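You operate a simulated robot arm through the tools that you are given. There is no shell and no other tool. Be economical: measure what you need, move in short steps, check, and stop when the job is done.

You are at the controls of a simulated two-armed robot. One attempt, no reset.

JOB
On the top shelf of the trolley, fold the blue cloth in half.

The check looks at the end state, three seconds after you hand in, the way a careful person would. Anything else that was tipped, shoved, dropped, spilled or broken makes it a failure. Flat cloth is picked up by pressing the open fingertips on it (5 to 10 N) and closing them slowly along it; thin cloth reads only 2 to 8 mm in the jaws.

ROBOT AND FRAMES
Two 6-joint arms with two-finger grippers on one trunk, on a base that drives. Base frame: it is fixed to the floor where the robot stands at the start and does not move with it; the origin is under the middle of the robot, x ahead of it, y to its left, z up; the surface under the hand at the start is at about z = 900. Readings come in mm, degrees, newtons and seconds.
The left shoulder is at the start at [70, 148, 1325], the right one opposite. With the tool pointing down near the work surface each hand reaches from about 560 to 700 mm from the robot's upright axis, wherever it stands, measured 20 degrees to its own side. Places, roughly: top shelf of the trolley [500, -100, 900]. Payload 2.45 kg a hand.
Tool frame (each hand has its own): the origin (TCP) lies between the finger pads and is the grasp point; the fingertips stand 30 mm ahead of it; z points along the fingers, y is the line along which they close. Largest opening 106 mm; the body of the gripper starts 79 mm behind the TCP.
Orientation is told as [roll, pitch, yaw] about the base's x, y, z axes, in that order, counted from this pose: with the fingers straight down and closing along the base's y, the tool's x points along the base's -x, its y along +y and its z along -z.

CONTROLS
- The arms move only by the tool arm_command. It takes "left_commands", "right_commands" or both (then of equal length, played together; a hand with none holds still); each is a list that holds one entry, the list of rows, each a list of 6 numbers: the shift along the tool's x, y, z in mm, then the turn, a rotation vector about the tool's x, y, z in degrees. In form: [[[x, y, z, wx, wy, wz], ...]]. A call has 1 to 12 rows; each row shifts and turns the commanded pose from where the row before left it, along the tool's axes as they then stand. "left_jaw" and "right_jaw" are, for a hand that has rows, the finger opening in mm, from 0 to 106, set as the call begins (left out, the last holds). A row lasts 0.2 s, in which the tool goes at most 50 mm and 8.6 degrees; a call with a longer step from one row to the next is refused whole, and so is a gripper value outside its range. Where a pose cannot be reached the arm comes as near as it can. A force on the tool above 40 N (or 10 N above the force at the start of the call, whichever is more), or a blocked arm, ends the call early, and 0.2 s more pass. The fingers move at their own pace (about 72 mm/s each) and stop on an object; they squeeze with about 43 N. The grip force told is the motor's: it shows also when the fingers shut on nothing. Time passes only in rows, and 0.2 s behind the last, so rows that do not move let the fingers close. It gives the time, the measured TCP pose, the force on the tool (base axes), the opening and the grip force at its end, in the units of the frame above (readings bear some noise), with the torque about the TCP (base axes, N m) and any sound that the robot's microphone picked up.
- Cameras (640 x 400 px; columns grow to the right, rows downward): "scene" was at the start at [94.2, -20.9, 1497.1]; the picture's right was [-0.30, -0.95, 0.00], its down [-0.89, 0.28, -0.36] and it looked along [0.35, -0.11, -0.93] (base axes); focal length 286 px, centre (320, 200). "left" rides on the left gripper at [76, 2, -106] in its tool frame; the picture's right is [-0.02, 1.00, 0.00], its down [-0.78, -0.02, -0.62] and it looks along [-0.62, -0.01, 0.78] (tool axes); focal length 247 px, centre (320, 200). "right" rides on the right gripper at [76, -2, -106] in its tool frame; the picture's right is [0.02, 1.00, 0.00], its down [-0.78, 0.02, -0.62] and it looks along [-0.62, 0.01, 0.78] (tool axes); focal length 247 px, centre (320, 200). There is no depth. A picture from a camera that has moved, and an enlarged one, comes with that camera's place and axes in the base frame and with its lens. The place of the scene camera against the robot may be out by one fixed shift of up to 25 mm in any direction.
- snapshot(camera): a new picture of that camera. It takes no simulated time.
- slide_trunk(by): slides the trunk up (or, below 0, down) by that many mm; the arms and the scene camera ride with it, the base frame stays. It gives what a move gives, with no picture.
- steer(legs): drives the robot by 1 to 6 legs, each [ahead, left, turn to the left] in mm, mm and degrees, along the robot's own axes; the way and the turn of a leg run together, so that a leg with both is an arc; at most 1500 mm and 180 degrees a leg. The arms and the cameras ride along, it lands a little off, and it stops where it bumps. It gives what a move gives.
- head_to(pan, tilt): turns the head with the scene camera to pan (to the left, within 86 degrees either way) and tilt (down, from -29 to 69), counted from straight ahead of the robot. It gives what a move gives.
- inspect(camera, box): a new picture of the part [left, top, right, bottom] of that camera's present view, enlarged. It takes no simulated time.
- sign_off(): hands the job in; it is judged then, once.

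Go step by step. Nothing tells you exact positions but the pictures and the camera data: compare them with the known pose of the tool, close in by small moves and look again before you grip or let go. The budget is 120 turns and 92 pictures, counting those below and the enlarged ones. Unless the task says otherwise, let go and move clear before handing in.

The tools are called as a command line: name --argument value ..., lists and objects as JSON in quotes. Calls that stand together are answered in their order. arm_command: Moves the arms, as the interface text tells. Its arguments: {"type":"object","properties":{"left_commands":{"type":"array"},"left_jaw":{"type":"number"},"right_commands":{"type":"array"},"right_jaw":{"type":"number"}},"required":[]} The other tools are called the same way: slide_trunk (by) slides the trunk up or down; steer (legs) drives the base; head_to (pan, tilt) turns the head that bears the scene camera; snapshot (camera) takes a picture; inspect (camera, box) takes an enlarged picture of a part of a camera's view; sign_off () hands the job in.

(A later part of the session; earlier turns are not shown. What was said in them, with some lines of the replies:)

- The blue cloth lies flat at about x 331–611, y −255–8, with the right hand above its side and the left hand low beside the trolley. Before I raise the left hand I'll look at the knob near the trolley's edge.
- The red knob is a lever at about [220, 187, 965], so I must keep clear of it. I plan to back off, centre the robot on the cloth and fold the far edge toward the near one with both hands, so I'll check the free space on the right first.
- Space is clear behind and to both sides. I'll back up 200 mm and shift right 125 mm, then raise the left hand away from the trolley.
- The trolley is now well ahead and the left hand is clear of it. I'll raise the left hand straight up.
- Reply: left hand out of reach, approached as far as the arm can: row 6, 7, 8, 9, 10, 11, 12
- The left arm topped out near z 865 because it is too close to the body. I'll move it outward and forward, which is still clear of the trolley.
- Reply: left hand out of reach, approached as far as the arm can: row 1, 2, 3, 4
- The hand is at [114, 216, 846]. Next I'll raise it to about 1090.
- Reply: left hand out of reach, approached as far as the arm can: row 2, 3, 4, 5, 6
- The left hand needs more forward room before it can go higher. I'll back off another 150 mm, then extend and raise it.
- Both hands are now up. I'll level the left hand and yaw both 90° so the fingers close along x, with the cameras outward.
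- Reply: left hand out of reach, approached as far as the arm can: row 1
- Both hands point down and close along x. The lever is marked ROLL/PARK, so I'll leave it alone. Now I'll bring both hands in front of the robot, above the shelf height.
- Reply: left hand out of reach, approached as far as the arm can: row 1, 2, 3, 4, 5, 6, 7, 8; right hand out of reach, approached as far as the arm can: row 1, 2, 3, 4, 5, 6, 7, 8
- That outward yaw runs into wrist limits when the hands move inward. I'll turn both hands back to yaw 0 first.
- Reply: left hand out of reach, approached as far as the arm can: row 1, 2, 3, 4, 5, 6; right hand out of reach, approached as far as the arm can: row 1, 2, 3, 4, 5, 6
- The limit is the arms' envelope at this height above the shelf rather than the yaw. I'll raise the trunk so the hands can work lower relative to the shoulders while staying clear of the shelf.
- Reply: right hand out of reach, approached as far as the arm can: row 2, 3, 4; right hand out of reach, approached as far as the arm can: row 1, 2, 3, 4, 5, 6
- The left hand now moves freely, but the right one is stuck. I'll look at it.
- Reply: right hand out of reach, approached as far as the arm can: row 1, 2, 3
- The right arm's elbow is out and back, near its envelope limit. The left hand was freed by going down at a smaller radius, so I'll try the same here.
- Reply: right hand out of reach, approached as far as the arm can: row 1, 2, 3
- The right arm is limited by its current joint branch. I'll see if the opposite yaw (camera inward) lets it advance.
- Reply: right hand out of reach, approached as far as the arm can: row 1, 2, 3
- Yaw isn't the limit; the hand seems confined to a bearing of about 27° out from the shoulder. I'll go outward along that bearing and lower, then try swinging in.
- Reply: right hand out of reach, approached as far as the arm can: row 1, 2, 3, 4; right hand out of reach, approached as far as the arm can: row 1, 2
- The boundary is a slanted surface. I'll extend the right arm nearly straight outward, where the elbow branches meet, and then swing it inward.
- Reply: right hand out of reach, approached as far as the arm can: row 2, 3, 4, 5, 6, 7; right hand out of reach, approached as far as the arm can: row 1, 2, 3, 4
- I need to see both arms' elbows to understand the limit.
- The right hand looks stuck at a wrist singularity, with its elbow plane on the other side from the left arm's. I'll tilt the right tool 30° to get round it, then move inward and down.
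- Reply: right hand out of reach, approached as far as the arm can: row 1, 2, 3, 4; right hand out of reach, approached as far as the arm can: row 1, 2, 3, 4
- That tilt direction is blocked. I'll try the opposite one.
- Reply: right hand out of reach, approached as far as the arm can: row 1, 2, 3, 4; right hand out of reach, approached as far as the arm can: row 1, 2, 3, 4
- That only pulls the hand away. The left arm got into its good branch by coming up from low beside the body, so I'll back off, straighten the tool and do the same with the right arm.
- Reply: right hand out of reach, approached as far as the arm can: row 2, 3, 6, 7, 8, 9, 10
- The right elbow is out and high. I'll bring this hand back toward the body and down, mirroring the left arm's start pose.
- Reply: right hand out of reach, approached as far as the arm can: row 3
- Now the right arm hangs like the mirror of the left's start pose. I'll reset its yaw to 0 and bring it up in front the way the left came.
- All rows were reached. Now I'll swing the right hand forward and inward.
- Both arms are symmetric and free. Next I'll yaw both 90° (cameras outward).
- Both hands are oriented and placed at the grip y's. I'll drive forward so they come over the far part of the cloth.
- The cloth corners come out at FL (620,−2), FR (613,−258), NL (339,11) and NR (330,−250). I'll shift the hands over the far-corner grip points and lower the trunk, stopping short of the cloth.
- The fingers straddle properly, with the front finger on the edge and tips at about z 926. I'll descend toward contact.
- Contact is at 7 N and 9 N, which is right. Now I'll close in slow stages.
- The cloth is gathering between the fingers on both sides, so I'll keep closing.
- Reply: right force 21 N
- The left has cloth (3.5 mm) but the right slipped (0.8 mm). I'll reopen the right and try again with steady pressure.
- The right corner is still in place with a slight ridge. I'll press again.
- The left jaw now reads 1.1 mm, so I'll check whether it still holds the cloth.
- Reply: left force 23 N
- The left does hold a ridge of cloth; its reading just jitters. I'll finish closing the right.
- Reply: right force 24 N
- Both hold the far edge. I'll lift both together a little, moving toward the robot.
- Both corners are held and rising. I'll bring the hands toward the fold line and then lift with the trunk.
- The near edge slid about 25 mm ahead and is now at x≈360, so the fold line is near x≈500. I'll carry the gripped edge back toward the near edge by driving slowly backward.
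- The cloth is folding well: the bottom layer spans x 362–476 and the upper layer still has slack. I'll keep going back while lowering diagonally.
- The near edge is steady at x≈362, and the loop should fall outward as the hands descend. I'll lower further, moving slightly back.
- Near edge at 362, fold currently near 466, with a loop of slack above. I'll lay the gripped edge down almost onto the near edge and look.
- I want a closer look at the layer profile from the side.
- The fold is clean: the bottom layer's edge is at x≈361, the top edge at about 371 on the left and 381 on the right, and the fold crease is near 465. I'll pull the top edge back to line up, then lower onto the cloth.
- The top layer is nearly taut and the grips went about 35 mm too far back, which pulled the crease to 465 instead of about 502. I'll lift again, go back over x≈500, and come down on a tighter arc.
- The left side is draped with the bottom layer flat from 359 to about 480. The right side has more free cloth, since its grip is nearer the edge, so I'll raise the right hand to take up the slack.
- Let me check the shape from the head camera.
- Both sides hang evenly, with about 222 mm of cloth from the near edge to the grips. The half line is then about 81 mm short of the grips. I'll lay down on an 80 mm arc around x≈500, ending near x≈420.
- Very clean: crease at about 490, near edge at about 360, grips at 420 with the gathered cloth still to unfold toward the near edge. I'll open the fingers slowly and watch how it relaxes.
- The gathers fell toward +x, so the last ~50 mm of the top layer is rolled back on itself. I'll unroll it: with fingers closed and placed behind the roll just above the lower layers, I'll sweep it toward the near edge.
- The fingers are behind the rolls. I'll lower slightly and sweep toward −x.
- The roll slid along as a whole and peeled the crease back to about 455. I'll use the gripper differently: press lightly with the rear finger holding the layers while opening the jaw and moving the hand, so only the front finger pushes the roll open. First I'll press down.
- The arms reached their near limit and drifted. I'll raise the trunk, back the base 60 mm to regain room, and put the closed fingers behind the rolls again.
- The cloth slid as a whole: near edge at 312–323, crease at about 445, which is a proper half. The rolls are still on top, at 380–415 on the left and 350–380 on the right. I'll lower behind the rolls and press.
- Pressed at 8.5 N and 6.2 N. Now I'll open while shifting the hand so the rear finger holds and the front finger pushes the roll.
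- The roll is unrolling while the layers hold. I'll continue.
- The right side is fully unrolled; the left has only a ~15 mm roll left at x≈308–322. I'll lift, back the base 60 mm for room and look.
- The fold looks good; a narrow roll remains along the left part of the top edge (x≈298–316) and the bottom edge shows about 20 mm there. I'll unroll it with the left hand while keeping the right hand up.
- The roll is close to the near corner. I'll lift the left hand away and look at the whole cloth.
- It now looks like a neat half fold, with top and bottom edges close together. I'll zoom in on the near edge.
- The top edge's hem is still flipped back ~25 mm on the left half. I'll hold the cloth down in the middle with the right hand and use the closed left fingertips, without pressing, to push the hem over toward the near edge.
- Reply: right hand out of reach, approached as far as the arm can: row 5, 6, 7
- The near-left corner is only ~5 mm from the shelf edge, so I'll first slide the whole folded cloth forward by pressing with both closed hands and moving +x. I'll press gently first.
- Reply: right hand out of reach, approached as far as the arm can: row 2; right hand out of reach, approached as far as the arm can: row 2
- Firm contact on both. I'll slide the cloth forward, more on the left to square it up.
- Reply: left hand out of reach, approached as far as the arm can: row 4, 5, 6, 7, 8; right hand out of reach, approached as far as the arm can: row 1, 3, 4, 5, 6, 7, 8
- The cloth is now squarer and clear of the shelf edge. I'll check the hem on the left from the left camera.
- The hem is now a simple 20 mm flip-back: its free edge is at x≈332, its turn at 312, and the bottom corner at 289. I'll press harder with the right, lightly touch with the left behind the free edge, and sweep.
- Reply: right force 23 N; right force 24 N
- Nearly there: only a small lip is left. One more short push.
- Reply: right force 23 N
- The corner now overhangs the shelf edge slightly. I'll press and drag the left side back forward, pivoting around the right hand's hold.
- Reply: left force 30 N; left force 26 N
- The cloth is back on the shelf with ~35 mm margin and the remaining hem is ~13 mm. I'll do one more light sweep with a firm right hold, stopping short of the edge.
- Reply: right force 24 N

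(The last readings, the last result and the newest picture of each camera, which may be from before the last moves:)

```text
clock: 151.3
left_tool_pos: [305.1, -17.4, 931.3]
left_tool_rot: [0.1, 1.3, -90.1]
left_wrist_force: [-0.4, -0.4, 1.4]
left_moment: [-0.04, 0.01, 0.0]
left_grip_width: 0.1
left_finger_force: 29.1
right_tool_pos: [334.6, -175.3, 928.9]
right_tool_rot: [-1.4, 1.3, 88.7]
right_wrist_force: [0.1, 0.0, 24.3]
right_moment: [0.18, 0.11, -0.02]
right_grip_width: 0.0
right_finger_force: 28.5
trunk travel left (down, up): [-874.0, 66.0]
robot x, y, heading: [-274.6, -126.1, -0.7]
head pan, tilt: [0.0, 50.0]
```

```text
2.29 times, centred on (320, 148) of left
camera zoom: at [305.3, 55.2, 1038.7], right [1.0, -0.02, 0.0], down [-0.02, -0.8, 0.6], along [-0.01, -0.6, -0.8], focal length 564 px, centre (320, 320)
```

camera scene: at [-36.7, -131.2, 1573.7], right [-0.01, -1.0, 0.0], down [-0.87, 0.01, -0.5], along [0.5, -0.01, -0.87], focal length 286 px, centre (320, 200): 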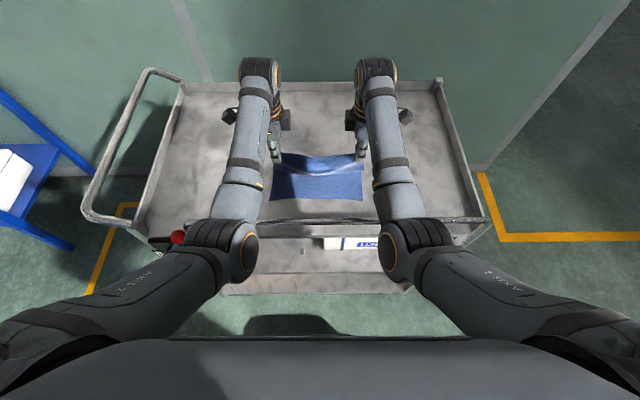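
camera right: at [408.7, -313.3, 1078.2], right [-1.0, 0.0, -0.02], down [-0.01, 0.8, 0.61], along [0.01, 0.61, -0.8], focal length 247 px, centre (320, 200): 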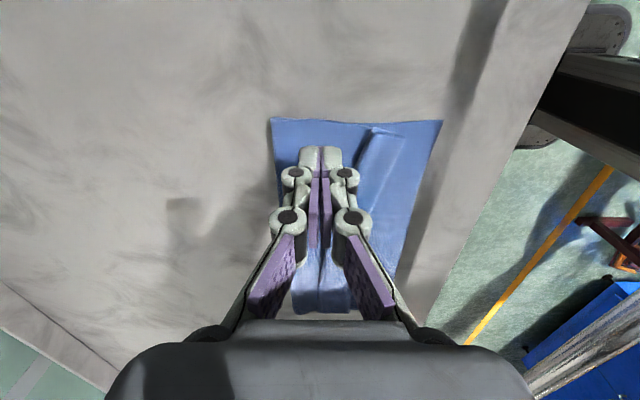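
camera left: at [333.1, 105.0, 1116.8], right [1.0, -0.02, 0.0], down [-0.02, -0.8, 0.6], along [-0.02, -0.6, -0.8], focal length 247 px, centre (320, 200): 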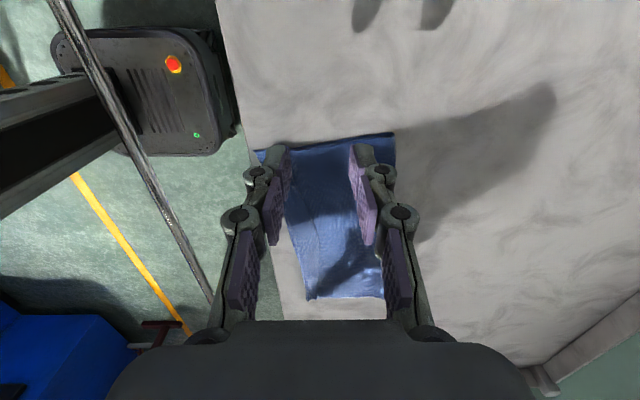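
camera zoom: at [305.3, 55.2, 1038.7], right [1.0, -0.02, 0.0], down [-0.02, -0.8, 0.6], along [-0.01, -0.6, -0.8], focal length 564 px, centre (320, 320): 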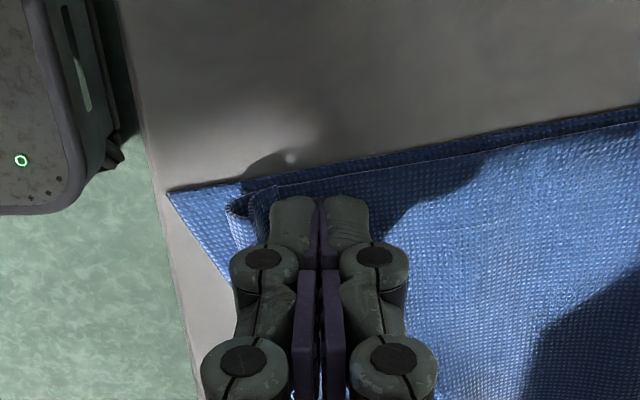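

The hem is down to ~10 mm and the rest just drags. I'll slide the left side back from the shelf edge and then lift both hands clear.

arm_command --left_commands '[[[0, 2, 1, 0, 0, 0], [0, 2, 1, 0, 0, 0], [0, 3, 0.5, 0, 0, 0], [0, 6, 0, 0, 0, 0], [0, 6, 0, 0, 0, 0], [0, 6, 0, 0, 0, 0], [0, 6, 0, 0, 0, 0], [0, 4, 0, 0, 0, 0]]]' --right_commands '[[[0, 0, -1, 0, 0, 0], [0, 0, 0, 0, 0, 0], [0, 0, 0, 0, 0, 0], [0, 0, 0, 0, 0, 0], [0, 0, 0, 0, 0, 0], [0, 0, 0, 0, 0, 0], [0, 0, 0, 0, 0, 0], [0, 0, 0, 0, 0, 0]]]'

arm_command --left_commands '[[[0, 0, -15, 0, 0, 0], [0, 0, -30, 0, 0, 0], [25, 0, -15, 0, 0, 0], [30, 0, 0, 0, 0, 0]]]' --right_commands '[[[0, 0, -15, 0, 0, 0], [0, 0, -30, 0, 0, 0], [30, 0, -15, 0, 0, 0], [40, 0, 0, 0, 0, 0]]]'

inspect --camera "scene" --box '[260, 185, 380, 260]'

```text
clock: 153.1
left_tool_pos: [338.9, -17.8, 929.7]
left_tool_rot: [0.2, 1.5, -90.1]
left_wrist_force: [-4.7, -0.4, 25.0]
left_moment: [-0.07, 0.25, 0.0]
left_grip_width: 0.0
left_finger_force: 28.7
right_tool_pos: [333.0, -176.4, 929.6]
right_tool_rot: [-1.4, 1.1, 88.7]
right_wrist_force: [0.4, -0.4, 3.2]
right_moment: [-0.01, 0.05, 0.02]
right_grip_width: 0.1
right_finger_force: 28.4
trunk travel left (down, up): [-874.0, 66.0]
robot x, y, heading: [-274.4, -125.3, -0.9]
head pan, tilt: [0.0, 50.0]
```

```text
clock: 154.1
left_tool_pos: [344.1, 35.5, 987.7]
left_tool_rot: [-0.2, 1.4, -90.2]
left_wrist_force: [-0.4, 0.0, -0.4]
left_moment: [-0.02, 0.03, -0.04]
left_grip_width: 0.2
left_finger_force: 28.8
right_tool_pos: [370.6, -235.2, 973.2]
right_tool_rot: [-0.7, 1.3, 88.9]
right_wrist_force: [0.4, -0.1, 0.1]
right_moment: [0.0, 0.01, 0.04]
right_grip_width: 0.2
right_finger_force: 28.6
right hand out of reach, approached as far as the arm can: row 1, 2, 3, 4
trunk travel left (down, up): [-874.0, 66.0]
robot x, y, heading: [-274.3, -126.6, -0.7]
head pan, tilt: [0.0, 50.0]
```

```text
5.33 times, centred on (320, 222) of scene
camera zoom: at [-155.2, -130.1, 1594.8], right [-0.01, -1.0, 0.0], down [-0.77, 0.01, -0.64], along [0.64, -0.01, -0.77], focal length 1526 px, centre (320, 80)
```

zoom: 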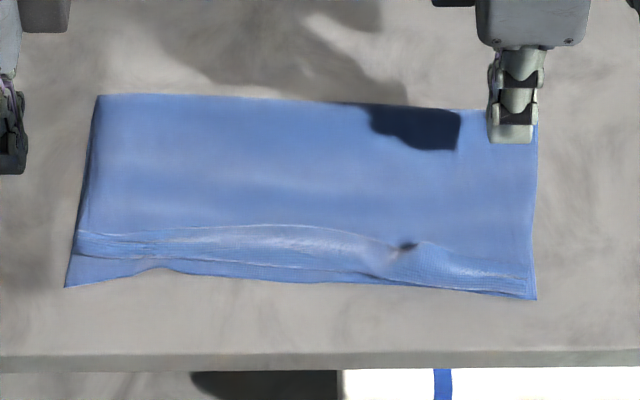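

The cloth is now a neat rectangle, half its original depth, lying squarely on the shelf with only a slight ripple near the edge. I'll raise the trunk, back away and check once more.

slide_trunk --by 62

steer --legs '[[-150, 0, 0]]'

snapshot --camera "scene"

inspect --camera "scene" --box '[260, 90, 400, 178]'

```text
clock: 155.1
left_tool_pos: [343.8, 35.7, 1049.0]
left_tool_rot: [-0.2, 1.4, -90.1]
left_wrist_force: [0.3, 0.0, 0.3]
left_moment: [0.02, 0.01, 0.03]
left_grip_width: 0.2
left_finger_force: 28.6
right_tool_pos: [369.5, -234.4, 1037.0]
right_tool_rot: [-0.9, 1.2, 88.8]
right_wrist_force: [-0.8, 0.0, 0.4]
right_moment: [0.04, -0.02, -0.02]
right_grip_width: 0.0
right_finger_force: 28.4
trunk travel left (down, up): [-936.0, 4.0]
robot x, y, heading: [-271.8, -124.3, -0.6]
head pan, tilt: [0.0, 50.0]
```

```text
clock: 156.5
left_tool_pos: [195.4, 37.6, 1048.7]
left_tool_rot: [-0.2, 1.5, -90.1]
left_wrist_force: [0.2, -0.5, -0.1]
left_moment: [0.02, 0.06, -0.01]
left_grip_width: 0.0
left_finger_force: 28.3
right_tool_pos: [220.6, -231.8, 1035.3]
right_tool_rot: [-0.7, 1.3, 88.7]
right_wrist_force: [-0.2, 0.1, -0.6]
right_moment: [-0.01, 0.05, -0.01]
right_grip_width: 0.4
right_finger_force: 29.1
trunk travel left (down, up): [-936.0, 4.0]
robot x, y, heading: [-427.8, -122.9, -0.8]
head pan, tilt: [0.0, 50.0]
```

```text
5 pictures are left
camera scene: at [-304.3, -128.1, 1656.6], right [-0.01, -1.0, 0.0], down [-0.77, 0.01, -0.64], along [0.64, -0.01, -0.77], focal length 286 px, centre (320, 200)
```

scene: 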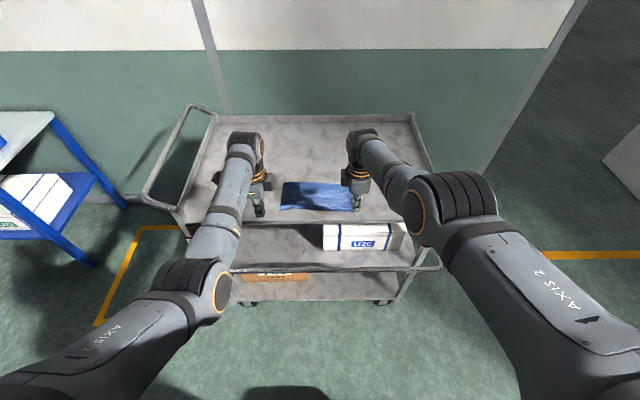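

```text
4.55 times, centred on (330, 134) of scene
camera zoom: at [-304.3, -128.1, 1656.6], right [-0.01, -1.0, 0.0], down [-0.77, 0.01, -0.64], along [0.64, -0.01, -0.77], focal length 1300 px, centre (274, 500)
```

zoom: 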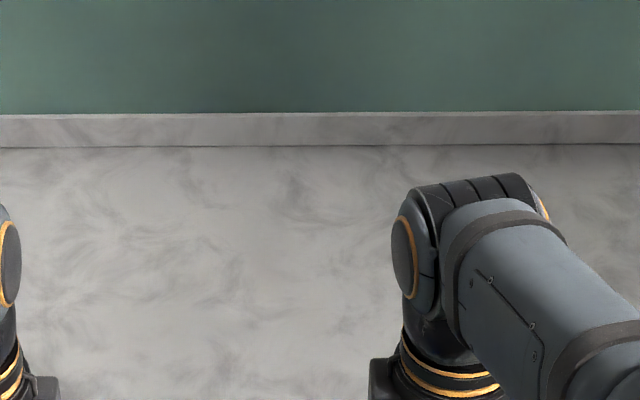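

I want to check the trolley's front rail and lever before finishing.

inspect --camera "scene" --box '[150, 170, 460, 364]'

```text
2.06 times, centred on (305, 267) of scene
camera zoom: at [-304.3, -128.1, 1656.6], right [-0.01, -1.0, 0.0], down [-0.77, 0.01, -0.64], along [0.64, -0.01, -0.77], focal length 590 px, centre (351, 62)
```

zoom: 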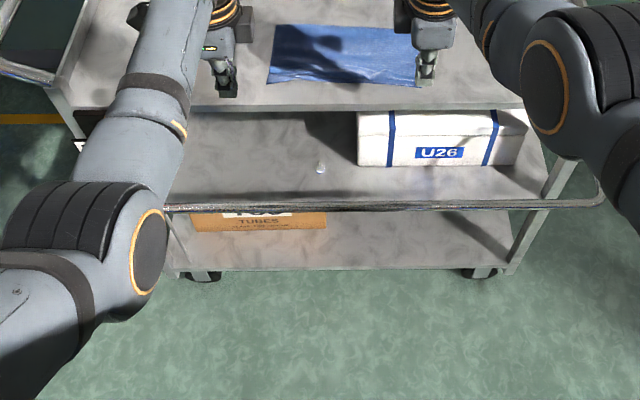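

The front rail looks lower and further out than at the start. I need a closer look at its ends.

inspect --camera "scene" --box '[350, 215, 460, 284]'

head_to --pan 25 --tilt 40

snapshot --camera "scene"

```text
5.80 times, centred on (405, 250) of scene
camera zoom: at [-304.3, -128.1, 1656.6], right [-0.01, -1.0, 0.0], down [-0.77, 0.01, -0.64], along [0.64, -0.01, -0.77], focal length 1658 px, centre (-173, -87)
```

zoom: 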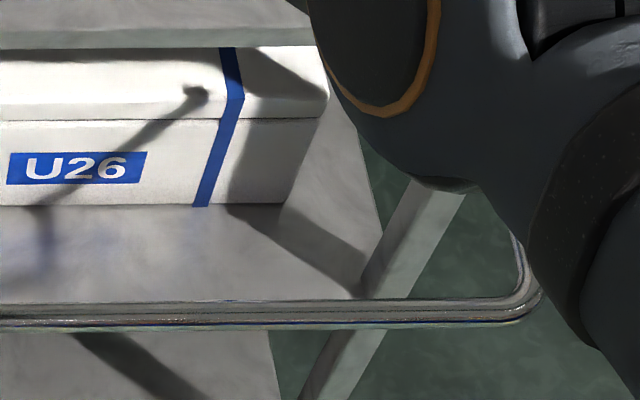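

```text
clock: 157.3
left_tool_pos: [191.1, 37.1, 1051.0]
left_tool_rot: [0.0, 1.5, -90.2]
left_wrist_force: [0.6, -0.1, 0.1]
left_moment: [0.02, -0.02, 0.01]
left_grip_width: 0.0
left_finger_force: 28.6
right_tool_pos: [218.4, -233.3, 1038.1]
right_tool_rot: [-1.1, 1.2, 88.7]
right_wrist_force: [0.1, -0.3, -0.1]
right_moment: [0.0, 0.02, 0.0]
right_grip_width: 0.1
right_finger_force: 28.6
trunk travel left (down, up): [-936.0, 4.0]
robot x, y, heading: [-429.1, -120.1, -0.8]
head pan, tilt: [25.0, 40.0]
```

```text
1 pictures are left
camera scene: at [-309.4, -92.2, 1671.3], right [0.41, -0.91, 0.0], down [-0.59, -0.26, -0.77], along [0.7, 0.31, -0.64], focal length 286 px, centre (320, 200)
```

scene: 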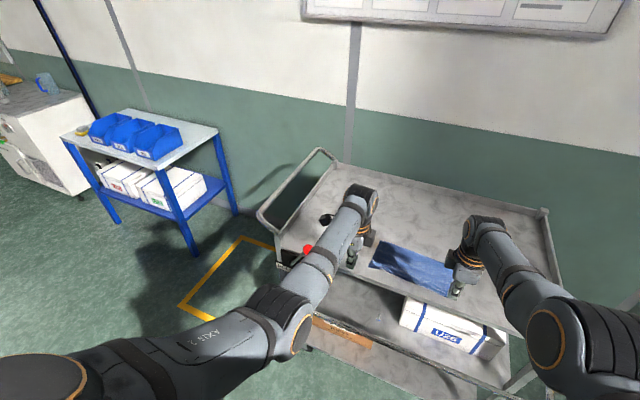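

The trolley's front rail, originally up at about [239, y, 995], has swung out to roughly [103, y, 838]; my arms must have pushed it while working. I'll put it back. First I'll back off, align both open grippers over the bar, and lower partway.

steer --legs '[[-95, 0, 0]]'

arm_command --left_commands '[[[0, 4, 0, 0, 0, 0], [0, 3, 0, 0, 0, 0], [0, 0, 0, 0, 0, 0]]]' --right_commands '[[[0, 10, -6, 0, 0, 0], [0, 9, -6, 0, 0, 0], [0, 0, 0, 0, 0, 0]]]' --left_jaw 80 --right_jaw 80

slide_trunk --by -115

```text
clock: 158.5
left_tool_pos: [100.9, 39.8, 1046.6]
left_tool_rot: [-0.3, 1.4, -90.1]
left_wrist_force: [-0.4, 0.3, -0.4]
left_moment: [0.0, 0.03, 0.01]
left_grip_width: 0.0
left_finger_force: 28.9
right_tool_pos: [129.4, -231.1, 1033.9]
right_tool_rot: [-0.6, 1.2, 88.8]
right_wrist_force: [0.6, -0.3, -0.7]
right_moment: [-0.01, 0.02, -0.01]
right_grip_width: 0.3
right_finger_force: 28.6
trunk travel left (down, up): [-936.0, 4.0]
robot x, y, heading: [-519.1, -124.8, -0.5]
head pan, tilt: [25.0, 40.0]
```

```text
clock: 159.3
left_tool_pos: [103.2, 39.6, 1052.5]
left_tool_rot: [0.1, 1.4, -90.2]
left_wrist_force: [-0.4, -0.5, 0.5]
left_moment: [-0.02, -0.06, -0.01]
left_grip_width: 80.2
left_finger_force: 0.0
right_tool_pos: [123.4, -231.2, 1037.0]
right_tool_rot: [-1.1, 1.2, 88.7]
right_wrist_force: [-0.3, -1.0, 0.0]
right_moment: [-0.03, -0.01, 0.01]
right_grip_width: 80.4
right_finger_force: 0.1
right hand out of reach, approached as far as the arm can: row 1, 2
trunk travel left (down, up): [-936.0, 4.0]
robot x, y, heading: [-519.5, -121.2, -0.3]
head pan, tilt: [25.0, 40.0]
```

```text
clock: 160.7
left_tool_pos: [104.6, 39.2, 936.3]
left_tool_rot: [0.0, 1.5, -90.0]
left_wrist_force: [0.5, 0.4, -0.1]
left_moment: [0.0, 0.0, 0.0]
left_grip_width: 80.2
left_finger_force: 0.1
right_tool_pos: [124.1, -232.1, 921.4]
right_tool_rot: [-1.0, 1.2, 88.8]
right_wrist_force: [-0.6, 0.0, 0.4]
right_moment: [0.03, -0.02, 0.0]
right_grip_width: 80.1
right_finger_force: 0.0
trunk travel left (down, up): [-821.0, 119.0]
robot x, y, heading: [-522.0, -122.0, -0.8]
head pan, tilt: [25.0, 40.0]
```

I'll use the last picture on the left wrist camera to locate the bar.

snapshot --camera "left"

```text
0 pictures are left
camera left: at [105.2, 112.3, 1043.1], right [1.0, -0.02, 0.0], down [-0.02, -0.8, 0.6], along [-0.02, -0.6, -0.8], focal length 247 px, centre (320, 200)
```

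left: 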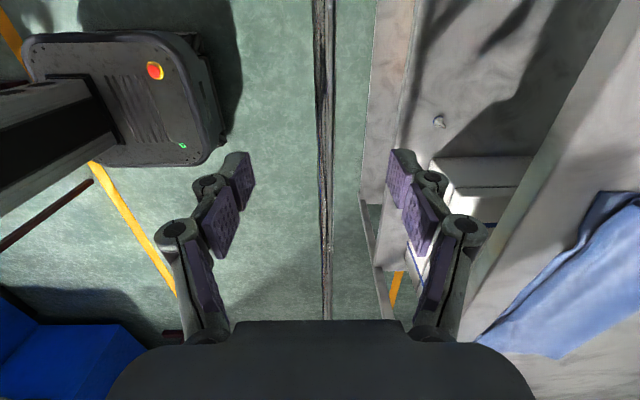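

The bar is exactly between the left fingers at x≈105. I'll lower so it lies between the pads, with the right hand wide open, then close the left on it.

arm_command --right_commands '[[[0, 0, 0, 0, 0, 0], [0, 0, 0, 0, 0, 0]]]' --right_jaw 106

slide_trunk --by -88

arm_command --left_commands '[[[0, 0, 0, 0, 0, 0], [0, 0, 0, 0, 0, 0]]]' --left_jaw 30

arm_command --left_commands '[[[0, 0, 0, 0, 0, 0], [0, 0, 0, 0, 0, 0]]]' --left_jaw 8

```text
clock: 161.3
left_tool_pos: [104.4, 38.9, 935.8]
left_tool_rot: [0.0, 1.3, -90.0]
left_wrist_force: [0.4, -0.5, 0.2]
left_moment: [0.02, -0.04, 0.02]
left_grip_width: 79.9
left_finger_force: 0.1
right_tool_pos: [122.9, -231.0, 922.0]
right_tool_rot: [-1.0, 1.1, 88.9]
right_wrist_force: [-0.5, 0.3, 0.1]
right_moment: [0.02, 0.0, -0.02]
right_grip_width: 106.0
right_finger_force: 0.1
trunk travel left (down, up): [-821.0, 119.0]
robot x, y, heading: [-521.7, -122.2, -0.6]
head pan, tilt: [25.0, 40.0]
```

```text
clock: 162.6
left_tool_pos: [102.9, 39.3, 846.7]
left_tool_rot: [-0.1, 1.4, -90.1]
left_wrist_force: [0.5, -0.5, 0.1]
left_moment: [0.0, -0.03, -0.02]
left_grip_width: 80.0
left_finger_force: 0.0
right_tool_pos: [124.8, -230.4, 833.7]
right_tool_rot: [-1.0, 1.2, 88.8]
right_wrist_force: [0.3, -0.5, 0.9]
right_moment: [-0.02, -0.02, 0.02]
right_grip_width: 106.0
right_finger_force: 0.1
trunk travel left (down, up): [-733.0, 207.0]
robot x, y, heading: [-521.9, -124.1, -0.5]
head pan, tilt: [25.0, 40.0]
```

```text
clock: 163.2
left_tool_pos: [103.5, 39.2, 847.1]
left_tool_rot: [0.0, 1.4, -90.1]
left_wrist_force: [-0.2, 0.7, -0.1]
left_moment: [0.04, 0.01, 0.0]
left_grip_width: 30.2
left_finger_force: 0.0
right_tool_pos: [122.8, -231.3, 833.8]
right_tool_rot: [-1.1, 1.2, 88.7]
right_wrist_force: [0.7, 0.4, 0.2]
right_moment: [0.01, -0.02, 0.01]
right_grip_width: 105.9
right_finger_force: 0.1
trunk travel left (down, up): [-733.0, 207.0]
robot x, y, heading: [-521.3, -119.3, -0.6]
head pan, tilt: [25.0, 40.0]
```

```text
clock: 163.8
left_tool_pos: [107.0, 38.9, 847.2]
left_tool_rot: [0.1, 1.4, -90.1]
left_wrist_force: [15.7, 0.5, 1.3]
left_moment: [-0.04, -0.03, 0.03]
left_grip_width: 17.8
left_finger_force: 7.6
right_tool_pos: [124.8, -231.8, 832.7]
right_tool_rot: [-0.9, 1.3, 88.8]
right_wrist_force: [0.1, 0.4, 0.5]
right_moment: [0.03, 0.0, -0.01]
right_grip_width: 106.2
right_finger_force: 0.1
trunk travel left (down, up): [-733.0, 207.0]
robot x, y, heading: [-522.2, -122.6, -0.7]
head pan, tilt: [25.0, 40.0]
```

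The left hand has gripped the bar (18 mm). I'll swing it back up along its arc around the hinge (about [260, 843]), alternating small trunk lifts and small forward drives and watching the force.

slide_trunk --by 20

slide_trunk --by 24

```text
clock: 164.4
left_tool_pos: [105.2, 38.7, 866.9]
left_tool_rot: [-0.2, 1.5, -90.1]
left_wrist_force: [10.8, -0.1, -1.9]
left_moment: [0.01, 0.03, 0.0]
left_grip_width: 15.8
left_finger_force: 5.5
right_tool_pos: [125.8, -231.7, 853.2]
right_tool_rot: [-0.8, 1.2, 88.8]
right_wrist_force: [-0.3, 0.9, -0.6]
right_moment: [0.0, 0.03, 0.01]
right_grip_width: 106.2
right_finger_force: 0.0
trunk travel left (down, up): [-753.0, 187.0]
robot x, y, heading: [-523.0, -121.5, -0.6]
head pan, tilt: [25.0, 40.0]
```

```text
clock: 165.1
left_tool_pos: [106.6, 38.9, 889.0]
left_tool_rot: [-0.3, 1.5, -90.1]
left_wrist_force: [11.8, 0.0, -5.2]
left_moment: [-0.04, 0.02, -0.08]
left_grip_width: 16.3
left_finger_force: 6.2
right_tool_pos: [125.3, -231.9, 875.9]
right_tool_rot: [-0.8, 1.2, 88.9]
right_wrist_force: [0.8, -0.1, -0.1]
right_moment: [0.0, 0.04, 0.03]
right_grip_width: 106.0
right_finger_force: 0.1
trunk travel left (down, up): [-777.0, 163.0]
robot x, y, heading: [-522.2, -120.1, -0.8]
head pan, tilt: [25.0, 40.0]
```

arm_command --left_commands '[[[0, 3, 0, 0, 0, 0], [0, 2, 0, 0, 0, 0], [0, 0, 0, 0, 0, 0]]]' --left_jaw 0

steer --legs '[[8, 0, 0]]'

slide_trunk --by 14

```text
clock: 165.9
left_tool_pos: [109.0, 40.4, 890.2]
left_tool_rot: [-0.2, 1.4, -90.1]
left_wrist_force: [-2.2, -0.9, -4.6]
left_moment: [0.28, -0.02, 0.31]
left_grip_width: 14.1
left_finger_force: 39.0
right_tool_pos: [123.1, -229.8, 877.9]
right_tool_rot: [-1.0, 1.1, 88.8]
right_wrist_force: [1.0, -0.5, 1.0]
right_moment: [-0.04, -0.02, 0.01]
right_grip_width: 106.3
right_finger_force: 0.0
trunk travel left (down, up): [-777.0, 163.0]
robot x, y, heading: [-519.3, -123.7, -0.4]
head pan, tilt: [25.0, 40.0]
```

```text
clock: 166.7
left_tool_pos: [109.8, 39.8, 893.5]
left_tool_rot: [0.0, 1.4, -90.1]
left_wrist_force: [-34.4, 0.7, 2.6]
left_moment: [-0.13, -0.22, 0.42]
left_grip_width: 14.7
left_finger_force: 38.5
right_tool_pos: [126.9, -231.4, 881.2]
right_tool_rot: [-1.3, 1.2, 88.8]
right_wrist_force: [-0.7, 0.6, 0.6]
right_moment: [0.01, -0.05, -0.02]
right_grip_width: 106.3
right_finger_force: 0.0
trunk travel left (down, up): [-777.0, 163.0]
robot x, y, heading: [-517.5, -121.4, -0.7]
head pan, tilt: [25.0, 40.0]
```

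```text
clock: 167.3
left_tool_pos: [113.0, 40.1, 906.0]
left_tool_rot: [-0.4, 1.3, -90.2]
left_wrist_force: [-7.4, -0.6, 0.4]
left_moment: [0.0, -0.04, 0.18]
left_grip_width: 13.8
left_finger_force: 37.8
right_tool_pos: [131.0, -232.3, 893.9]
right_tool_rot: [-1.0, 1.3, 88.8]
right_wrist_force: [0.5, 0.1, -0.8]
right_moment: [-0.02, -0.03, 0.01]
right_grip_width: 105.9
right_finger_force: 0.1
trunk travel left (down, up): [-791.0, 149.0]
robot x, y, heading: [-511.9, -119.2, -0.6]
head pan, tilt: [25.0, 40.0]
```

The bar follows an arc: force rises when I push forward and falls when I lift. I'll continue stepwise.

slide_trunk --by 12

steer --legs '[[8, 0, 0]]'

slide_trunk --by 12

steer --legs '[[8, 0, 0]]'

```text
clock: 167.9
left_tool_pos: [119.0, 41.2, 916.4]
left_tool_rot: [-0.3, 1.3, -90.1]
left_wrist_force: [5.9, -1.3, -4.5]
left_moment: [-0.08, -0.04, 0.15]
left_grip_width: 14.1
left_finger_force: 37.6
right_tool_pos: [133.2, -231.2, 903.4]
right_tool_rot: [-0.9, 1.2, 88.8]
right_wrist_force: [-0.3, 0.1, -0.3]
right_moment: [-0.04, -0.01, -0.02]
right_grip_width: 105.9
right_finger_force: 0.1
trunk travel left (down, up): [-803.0, 137.0]
robot x, y, heading: [-513.6, -120.0, -0.4]
head pan, tilt: [25.0, 40.0]
```

```text
clock: 168.6
left_tool_pos: [118.5, 38.8, 918.1]
left_tool_rot: [-0.3, 1.4, -90.1]
left_wrist_force: [-18.5, 1.0, 3.4]
left_moment: [-0.19, -0.04, 0.21]
left_grip_width: 14.0
left_finger_force: 37.8
right_tool_pos: [136.8, -230.9, 906.0]
right_tool_rot: [-1.2, 1.2, 88.8]
right_wrist_force: [0.9, 0.0, 0.4]
right_moment: [-0.02, -0.03, 0.0]
right_grip_width: 106.2
right_finger_force: 0.1
trunk travel left (down, up): [-803.0, 137.0]
robot x, y, heading: [-504.2, -121.7, -0.6]
head pan, tilt: [25.0, 40.0]
```

```text
clock: 169.2
left_tool_pos: [123.0, 39.9, 927.6]
left_tool_rot: [-0.4, 1.4, -90.2]
left_wrist_force: [2.9, 0.0, -4.3]
left_moment: [-0.07, -0.03, 0.14]
left_grip_width: 14.0
left_finger_force: 37.9
right_tool_pos: [140.6, -230.7, 915.6]
right_tool_rot: [-0.9, 1.2, 88.9]
right_wrist_force: [-0.1, 0.4, -0.3]
right_moment: [0.0, 0.0, 0.0]
right_grip_width: 105.9
right_finger_force: 0.1
trunk travel left (down, up): [-815.0, 125.0]
robot x, y, heading: [-508.2, -118.7, -0.6]
head pan, tilt: [25.0, 40.0]
```

```text
clock: 170.0
left_tool_pos: [124.9, 38.8, 930.3]
left_tool_rot: [-0.4, 1.3, -90.0]
left_wrist_force: [-20.2, 1.3, 6.5]
left_moment: [-0.08, -0.06, 0.24]
left_grip_width: 14.2
left_finger_force: 37.6
right_tool_pos: [142.8, -230.3, 919.3]
right_tool_rot: [-1.2, 1.2, 88.8]
right_wrist_force: [-0.2, -0.5, -0.6]
right_moment: [-0.02, 0.02, 0.01]
right_grip_width: 105.9
right_finger_force: 0.0
trunk travel left (down, up): [-815.0, 125.0]
robot x, y, heading: [-501.3, -118.3, -0.7]
head pan, tilt: [25.0, 40.0]
```

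slide_trunk --by 12

steer --legs '[[9, 0, 0]]'

slide_trunk --by 11

steer --legs '[[11, 0, 0]]'

slide_trunk --by 10

steer --legs '[[12, 0, 0]]'

```text
clock: 170.6
left_tool_pos: [130.1, 39.8, 938.3]
left_tool_rot: [-0.8, 1.5, -90.1]
left_wrist_force: [2.1, -1.1, -6.0]
left_moment: [-0.03, -0.01, 0.13]
left_grip_width: 14.0
left_finger_force: 37.3
right_tool_pos: [149.1, -231.6, 927.7]
right_tool_rot: [-0.8, 1.3, 88.9]
right_wrist_force: [-0.4, -0.4, 0.4]
right_moment: [0.01, 0.01, 0.0]
right_grip_width: 106.0
right_finger_force: 0.1
trunk travel left (down, up): [-827.0, 113.0]
robot x, y, heading: [-497.3, -120.7, -0.5]
head pan, tilt: [25.0, 40.0]
```

```text
clock: 171.3
left_tool_pos: [134.4, 38.6, 943.3]
left_tool_rot: [-0.4, 1.5, -90.0]
left_wrist_force: [-20.0, 1.1, 8.5]
left_moment: [-0.1, -0.07, 0.14]
left_grip_width: 14.5
left_finger_force: 37.4
right_tool_pos: [152.5, -231.7, 931.3]
right_tool_rot: [-1.2, 1.2, 88.8]
right_wrist_force: [-0.9, -1.4, 0.5]
right_moment: [0.01, -0.02, -0.01]
right_grip_width: 105.9
right_finger_force: 0.1
trunk travel left (down, up): [-827.0, 113.0]
robot x, y, heading: [-492.9, -120.3, -0.6]
head pan, tilt: [25.0, 40.0]
```

```text
clock: 171.9
left_tool_pos: [140.0, 39.1, 949.2]
left_tool_rot: [-0.9, 1.5, -90.2]
left_wrist_force: [1.6, -0.5, -5.9]
left_moment: [-0.04, 0.04, 0.09]
left_grip_width: 14.1
left_finger_force: 37.4
right_tool_pos: [156.8, -231.1, 939.2]
right_tool_rot: [-0.9, 1.2, 88.8]
right_wrist_force: [-0.2, -0.3, -0.1]
right_moment: [0.0, 0.0, 0.0]
right_grip_width: 105.8
right_finger_force: 0.0
trunk travel left (down, up): [-838.0, 102.0]
robot x, y, heading: [-493.4, -121.1, -0.5]
head pan, tilt: [25.0, 40.0]
```

```text
clock: 172.7
left_tool_pos: [144.5, 40.2, 953.6]
left_tool_rot: [-0.6, 1.5, -90.0]
left_wrist_force: [-19.3, 1.2, 13.4]
left_moment: [0.01, -0.14, 0.1]
left_grip_width: 13.9
left_finger_force: 37.7
right_tool_pos: [160.3, -231.1, 942.2]
right_tool_rot: [-1.3, 1.2, 88.9]
right_wrist_force: [-0.4, -0.1, 0.5]
right_moment: [0.01, -0.03, -0.03]
right_grip_width: 105.8
right_finger_force: 0.0
trunk travel left (down, up): [-838.0, 102.0]
robot x, y, heading: [-480.2, -123.1, -0.5]
head pan, tilt: [25.0, 40.0]
```

```text
clock: 173.2
left_tool_pos: [149.6, 40.2, 959.0]
left_tool_rot: [-0.9, 1.5, -90.1]
left_wrist_force: [0.7, -1.6, -5.4]
left_moment: [-0.02, -0.06, 0.04]
left_grip_width: 13.9
left_finger_force: 37.6
right_tool_pos: [166.6, -230.8, 948.2]
right_tool_rot: [-0.9, 1.3, 88.8]
right_wrist_force: [-1.1, 0.3, 0.3]
right_moment: [-0.02, -0.01, 0.02]
right_grip_width: 106.2
right_finger_force: 0.1
trunk travel left (down, up): [-848.0, 92.0]
robot x, y, heading: [-478.6, -124.7, -0.8]
head pan, tilt: [25.0, 40.0]
```

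```text
clock: 174.0
left_tool_pos: [155.0, 39.4, 965.6]
left_tool_rot: [-0.5, 1.5, -90.0]
left_wrist_force: [-17.7, 1.2, 17.3]
left_moment: [0.29, -0.13, -0.02]
left_grip_width: 14.2
left_finger_force: 37.5
right_tool_pos: [173.6, -231.3, 951.6]
right_tool_rot: [-1.3, 1.2, 88.8]
right_wrist_force: [0.7, -0.2, 0.4]
right_moment: [0.01, 0.01, -0.02]
right_grip_width: 106.1
right_finger_force: 0.0
trunk travel left (down, up): [-848.0, 92.0]
robot x, y, heading: [-467.2, -120.2, -0.4]
head pan, tilt: [25.0, 40.0]
```

The arc fits a hinge near [230, 862] with radius ~123, so upright is at x≈230–240. I'll continue toward upright.

slide_trunk --by 7

steer --legs '[[13, 0, 0]]'

slide_trunk --by 6

steer --legs '[[14, 0, 0]]'

slide_trunk --by 5

steer --legs '[[15, 0, 0]]'

```text
clock: 174.6
left_tool_pos: [159.0, 40.0, 968.8]
left_tool_rot: [-0.9, 1.5, -89.9]
left_wrist_force: [-3.7, -1.4, -1.0]
left_moment: [0.06, -0.03, 0.0]
left_grip_width: 13.9
left_finger_force: 37.6
right_tool_pos: [177.9, -231.0, 956.5]
right_tool_rot: [-1.0, 1.1, 88.8]
right_wrist_force: [0.7, 0.1, -0.3]
right_moment: [0.01, -0.01, 0.0]
right_grip_width: 105.9
right_finger_force: 0.1
trunk travel left (down, up): [-855.0, 85.0]
robot x, y, heading: [-470.9, -121.5, -0.5]
head pan, tilt: [25.0, 40.0]
```

```text
clock: 175.3
left_tool_pos: [169.0, 39.4, 973.1]
left_tool_rot: [-0.5, 1.4, -89.9]
left_wrist_force: [-13.6, -0.4, 18.4]
left_moment: [0.23, -0.15, -0.06]
left_grip_width: 14.0
left_finger_force: 37.6
right_tool_pos: [187.7, -230.5, 959.4]
right_tool_rot: [-1.2, 1.1, 88.9]
right_wrist_force: [0.0, 0.6, 0.6]
right_moment: [0.0, 0.02, 0.0]
right_grip_width: 106.2
right_finger_force: 0.0
trunk travel left (down, up): [-855.0, 85.0]
robot x, y, heading: [-455.4, -119.5, -0.6]
head pan, tilt: [25.0, 40.0]
```

```text
clock: 175.9
left_tool_pos: [171.6, 38.0, 975.1]
left_tool_rot: [-0.7, 1.6, -90.1]
left_wrist_force: [-2.7, -1.6, -1.0]
left_moment: [0.1, 0.0, 0.03]
left_grip_width: 13.8
left_finger_force: 37.5
right_tool_pos: [191.6, -231.5, 963.3]
right_tool_rot: [-1.0, 1.3, 88.8]
right_wrist_force: [-0.3, -0.2, 1.0]
right_moment: [-0.01, -0.03, -0.01]
right_grip_width: 106.2
right_finger_force: 0.0
trunk travel left (down, up): [-861.0, 79.0]
robot x, y, heading: [-455.4, -121.7, -0.6]
head pan, tilt: [25.0, 40.0]
```

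```text
clock: 176.6
left_tool_pos: [185.1, 38.7, 976.6]
left_tool_rot: [-0.6, 1.6, -90.1]
left_wrist_force: [-10.3, -0.7, 13.8]
left_moment: [0.25, -0.09, -0.04]
left_grip_width: 13.7
left_finger_force: 37.7
right_tool_pos: [203.3, -232.2, 964.3]
right_tool_rot: [-1.2, 1.1, 89.0]
right_wrist_force: [0.7, 0.2, 0.0]
right_moment: [-0.02, 0.01, 0.0]
right_grip_width: 106.0
right_finger_force: 0.1
trunk travel left (down, up): [-861.0, 79.0]
robot x, y, heading: [-440.9, -122.1, -0.4]
head pan, tilt: [25.0, 40.0]
```

```text
clock: 177.2
left_tool_pos: [187.8, 39.3, 979.2]
left_tool_rot: [-0.9, 1.4, -90.0]
left_wrist_force: [-0.6, -1.6, -4.1]
left_moment: [0.22, -0.04, 0.0]
left_grip_width: 13.9
left_finger_force: 37.3
right_tool_pos: [205.7, -231.5, 966.8]
right_tool_rot: [-0.8, 1.1, 88.8]
right_wrist_force: [0.6, 0.9, -0.5]
right_moment: [-0.03, -0.01, 0.0]
right_grip_width: 106.2
right_finger_force: 0.0
trunk travel left (down, up): [-866.0, 74.0]
robot x, y, heading: [-441.1, -124.5, -0.7]
head pan, tilt: [25.0, 40.0]
```

```text
clock: 177.9
left_tool_pos: [200.3, 40.0, 982.4]
left_tool_rot: [-0.8, 1.7, -89.9]
left_wrist_force: [-8.4, -0.7, 10.0]
left_moment: [0.11, -0.09, -0.04]
left_grip_width: 13.7
left_finger_force: 36.9
right_tool_pos: [218.3, -231.4, 968.7]
right_tool_rot: [-1.0, 1.2, 89.0]
right_wrist_force: [0.3, 0.1, 0.4]
right_moment: [-0.01, 0.03, -0.02]
right_grip_width: 105.9
right_finger_force: 0.0
trunk travel left (down, up): [-866.0, 74.0]
robot x, y, heading: [-424.9, -124.4, -0.6]
head pan, tilt: [25.0, 40.0]
```

slide_trunk --by 2

steer --legs '[[15, 0, 0]]'

slide_trunk --by 1

steer --legs '[[14, 0, 0]]'

```text
clock: 178.4
left_tool_pos: [200.8, 39.5, 982.5]
left_tool_rot: [-0.9, 1.5, -90.0]
left_wrist_force: [-6.2, -1.2, 0.3]
left_moment: [0.25, -0.04, -0.03]
left_grip_width: 13.5
left_finger_force: 36.8
right_tool_pos: [219.3, -231.7, 969.9]
right_tool_rot: [-1.1, 1.3, 88.9]
right_wrist_force: [0.2, 0.0, -0.4]
right_moment: [0.02, 0.0, 0.02]
right_grip_width: 106.1
right_finger_force: 0.0
trunk travel left (down, up): [-868.0, 72.0]
robot x, y, heading: [-423.6, -123.6, -0.6]
head pan, tilt: [25.0, 40.0]
```

```text
clock: 179.2
left_tool_pos: [215.5, 39.2, 982.8]
left_tool_rot: [-1.0, 1.6, -90.0]
left_wrist_force: [-5.1, -0.7, 5.1]
left_moment: [0.21, -0.09, -0.05]
left_grip_width: 13.4
left_finger_force: 37.3
right_tool_pos: [234.0, -231.4, 970.0]
right_tool_rot: [-1.1, 1.2, 88.8]
right_wrist_force: [-0.2, 0.1, -0.2]
right_moment: [0.01, -0.02, -0.04]
right_grip_width: 106.1
right_finger_force: 0.0
trunk travel left (down, up): [-868.0, 72.0]
robot x, y, heading: [-406.9, -125.0, -0.8]
head pan, tilt: [25.0, 40.0]
```

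```text
clock: 179.7
left_tool_pos: [216.8, 39.5, 983.0]
left_tool_rot: [-1.0, 1.6, -90.0]
left_wrist_force: [-3.6, 0.0, -0.5]
left_moment: [0.17, -0.02, -0.04]
left_grip_width: 13.4
left_finger_force: 37.0
right_tool_pos: [234.4, -232.4, 970.6]
right_tool_rot: [-0.9, 1.2, 88.7]
right_wrist_force: [0.1, 0.1, -0.1]
right_moment: [0.0, 0.0, -0.01]
right_grip_width: 106.0
right_finger_force: 0.1
trunk travel left (down, up): [-869.0, 71.0]
robot x, y, heading: [-410.6, -120.5, -0.5]
head pan, tilt: [25.0, 40.0]
```

```text
clock: 180.5
left_tool_pos: [227.0, 39.3, 982.9]
left_tool_rot: [-1.1, 1.5, -89.9]
left_wrist_force: [-0.3, -1.0, 8.1]
left_moment: [0.24, -0.05, -0.06]
left_grip_width: 13.4
left_finger_force: 37.0
right_tool_pos: [247.8, -232.2, 971.8]
right_tool_rot: [-1.1, 1.3, 88.8]
right_wrist_force: [0.4, -1.1, -0.2]
right_moment: [-0.05, 0.0, 0.0]
right_grip_width: 106.0
right_finger_force: 0.0
trunk travel left (down, up): [-869.0, 71.0]
robot x, y, heading: [-393.0, -122.9, -0.7]
head pan, tilt: [25.0, 40.0]
```

steer --legs '[[10, 0, 0]]'

steer --legs '[[9, 0, 0]]'

```text
clock: 181.2
left_tool_pos: [238.9, 39.4, 982.9]
left_tool_rot: [-1.1, 1.6, -90.0]
left_wrist_force: [3.3, 1.7, 12.8]
left_moment: [0.02, 0.15, -0.04]
left_grip_width: 13.2
left_finger_force: 37.0
right_tool_pos: [259.5, -232.2, 970.2]
right_tool_rot: [-1.0, 1.2, 88.8]
right_wrist_force: [0.0, 0.2, -0.5]
right_moment: [0.02, 0.06, 0.05]
right_grip_width: 105.9
right_finger_force: 0.1
trunk travel left (down, up): [-869.0, 71.0]
robot x, y, heading: [-387.4, -121.2, -0.9]
head pan, tilt: [25.0, 40.0]
```

```text
clock: 182.0
left_tool_pos: [247.3, 39.2, 982.2]
left_tool_rot: [-1.2, 1.5, -90.0]
left_wrist_force: [-7.4, -0.6, 0.7]
left_moment: [0.24, -0.14, -0.02]
left_grip_width: 13.2
left_finger_force: 36.8
right_tool_pos: [266.4, -231.6, 970.3]
right_tool_rot: [-1.1, 1.3, 88.6]
right_wrist_force: [-0.6, 0.4, -0.8]
right_moment: [-0.02, 0.01, 0.01]
right_grip_width: 106.0
right_finger_force: 0.1
trunk travel left (down, up): [-869.0, 71.0]
robot x, y, heading: [-375.8, -123.9, -0.5]
head pan, tilt: [25.0, 40.0]
```

steer --legs '[[6, 0, 0]]'

```text
clock: 182.7
left_tool_pos: [247.7, 38.6, 982.9]
left_tool_rot: [-1.4, 1.6, -90.0]
left_wrist_force: [-30.0, -1.1, -6.1]
left_moment: [0.25, -0.87, -0.05]
left_grip_width: 13.0
left_finger_force: 37.1
right_tool_pos: [270.4, -232.8, 974.1]
right_tool_rot: [-1.1, 1.2, 88.8]
right_wrist_force: [0.1, -1.4, -0.4]
right_moment: [-0.01, -0.01, 0.04]
right_grip_width: 105.8
right_finger_force: 0.1
trunk travel left (down, up): [-869.0, 71.0]
robot x, y, heading: [-371.2, -122.4, -0.6]
head pan, tilt: [25.0, 40.0]
```

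The bar hit its stop at x≈248, so it is upright again. I'll ease off, open the left, and lift both hands straight up well above the bar before backing away.

steer --legs '[[-4, 0, 0]]'

arm_command --left_commands '[[[0, 0, 0, 0, 0, 0], [0, 0, 0, 0, 0, 0], [0, 0, 0, 0, 0, 0]]]' --left_jaw 70

slide_trunk --by 70

arm_command --left_commands '[[[0, 0, -15, 0, 0, 0], [0, 0, -15, 0, 0, 0], [0, 0, -15, 0, 0, 0]]]'

arm_command --right_commands '[[[0, 0, -15, 0, 0, 0], [0, 0, -15, 0, 0, 0], [0, 0, -15, 0, 0, 0]]]'

```text
clock: 183.4
left_tool_pos: [247.3, 38.3, 982.8]
left_tool_rot: [-1.4, 1.5, -90.0]
left_wrist_force: [0.3, 1.9, 16.3]
left_moment: [-0.07, 0.03, -0.04]
left_grip_width: 12.9
left_finger_force: 37.4
right_tool_pos: [269.1, -232.6, 971.6]
right_tool_rot: [-1.1, 1.2, 88.8]
right_wrist_force: [-0.3, -1.1, -0.2]
right_moment: [0.01, -0.04, 0.01]
right_grip_width: 106.0
right_finger_force: 0.1
trunk travel left (down, up): [-869.0, 71.0]
robot x, y, heading: [-374.9, -121.9, -0.6]
head pan, tilt: [25.0, 40.0]
```

```text
clock: 184.2
left_tool_pos: [249.3, 38.3, 981.0]
left_tool_rot: [-1.6, 1.6, -90.1]
left_wrist_force: [0.4, 0.4, -0.1]
left_moment: [0.02, -0.01, 0.0]
left_grip_width: 69.8
left_finger_force: 0.1
right_tool_pos: [271.2, -232.5, 970.8]
right_tool_rot: [-0.9, 1.2, 88.8]
right_wrist_force: [0.0, 1.0, 0.6]
right_moment: [0.01, 0.01, -0.01]
right_grip_width: 105.9
right_finger_force: 0.1
trunk travel left (down, up): [-869.0, 71.0]
robot x, y, heading: [-371.9, -122.4, -0.7]
head pan, tilt: [25.0, 40.0]
```

```text
clock: 185.3
left_tool_pos: [249.7, 39.0, 1050.5]
left_tool_rot: [-1.5, 1.5, -90.0]
left_wrist_force: [-0.7, -0.5, 0.1]
left_moment: [-0.02, 0.01, 0.02]
left_grip_width: 70.1
left_finger_force: 0.0
right_tool_pos: [271.0, -232.4, 1040.8]
right_tool_rot: [-1.0, 1.2, 88.8]
right_wrist_force: [-0.1, -0.1, 0.8]
right_moment: [-0.03, -0.01, 0.0]
right_grip_width: 106.0
right_finger_force: 0.1
trunk travel left (down, up): [-939.0, 1.0]
robot x, y, heading: [-373.6, -123.5, -0.6]
head pan, tilt: [25.0, 40.0]
```

```text
clock: 186.1
left_tool_pos: [251.0, 37.4, 1095.9]
left_tool_rot: [-1.5, 1.6, -90.0]
left_wrist_force: [0.2, -0.2, -0.3]
left_moment: [0.02, 0.01, 0.02]
left_grip_width: 69.9
left_finger_force: 0.0
right_tool_pos: [272.3, -232.2, 1039.7]
right_tool_rot: [-0.9, 1.1, 88.8]
right_wrist_force: [-0.6, -0.4, 0.9]
right_moment: [-0.02, -0.02, 0.01]
right_grip_width: 106.0
right_finger_force: 0.0
trunk travel left (down, up): [-939.0, 1.0]
robot x, y, heading: [-375.6, -119.2, -0.5]
head pan, tilt: [25.0, 40.0]
```

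```text
clock: 186.9
left_tool_pos: [250.9, 37.5, 1095.9]
left_tool_rot: [-1.5, 1.6, -90.0]
left_wrist_force: [0.5, 1.0, -0.5]
left_moment: [0.01, -0.01, -0.01]
left_grip_width: 70.1
left_finger_force: 0.1
right_tool_pos: [282.5, -228.8, 1080.0]
right_tool_rot: [-0.9, 1.1, 88.7]
right_wrist_force: [0.0, 0.3, 0.0]
right_moment: [0.04, 0.02, 0.01]
right_grip_width: 106.0
right_finger_force: 0.1
right hand out of reach, approached as far as the arm can: row 1, 2, 3
trunk travel left (down, up): [-939.0, 1.0]
robot x, y, heading: [-373.2, -120.0, -0.7]
head pan, tilt: [25.0, 40.0]
```

Both hands are well above the bar. I'll back away clear of the trolley.

steer --legs '[[-130, 0, 0]]'

```text
clock: 188.2
left_tool_pos: [122.5, 38.4, 1094.5]
left_tool_rot: [-1.7, 1.7, -90.1]
left_wrist_force: [1.0, -1.6, 0.0]
left_moment: [0.01, 0.07, 0.05]
left_grip_width: 69.8
left_finger_force: 0.1
right_tool_pos: [155.5, -228.1, 1077.5]
right_tool_rot: [-0.7, 1.2, 88.8]
right_wrist_force: [0.4, 0.1, -1.0]
right_moment: [0.0, 0.01, -0.01]
right_grip_width: 106.0
right_finger_force: 0.2
trunk travel left (down, up): [-939.0, 1.0]
robot x, y, heading: [-507.6, -122.5, -0.6]
head pan, tilt: [25.0, 40.0]
```

The cloth is folded, the rail is back at its stop by feel, and both hands are clear of the trolley. I have no pictures left to confirm any of this, so I'm handing in now.

sign_off

```text
The job is handed in.
```

I folded the blue cloth in half on the top shelf and moved both hands clear. The last close-up, before I put the rail back, showed one flaw: a strip of roughly 10–20 mm along the top layer's near edge is still turned back.

My arms also knocked the trolley's front rail down while I was working. I swung it back up until it met its stop. I had no pictures left to confirm that it stayed up.
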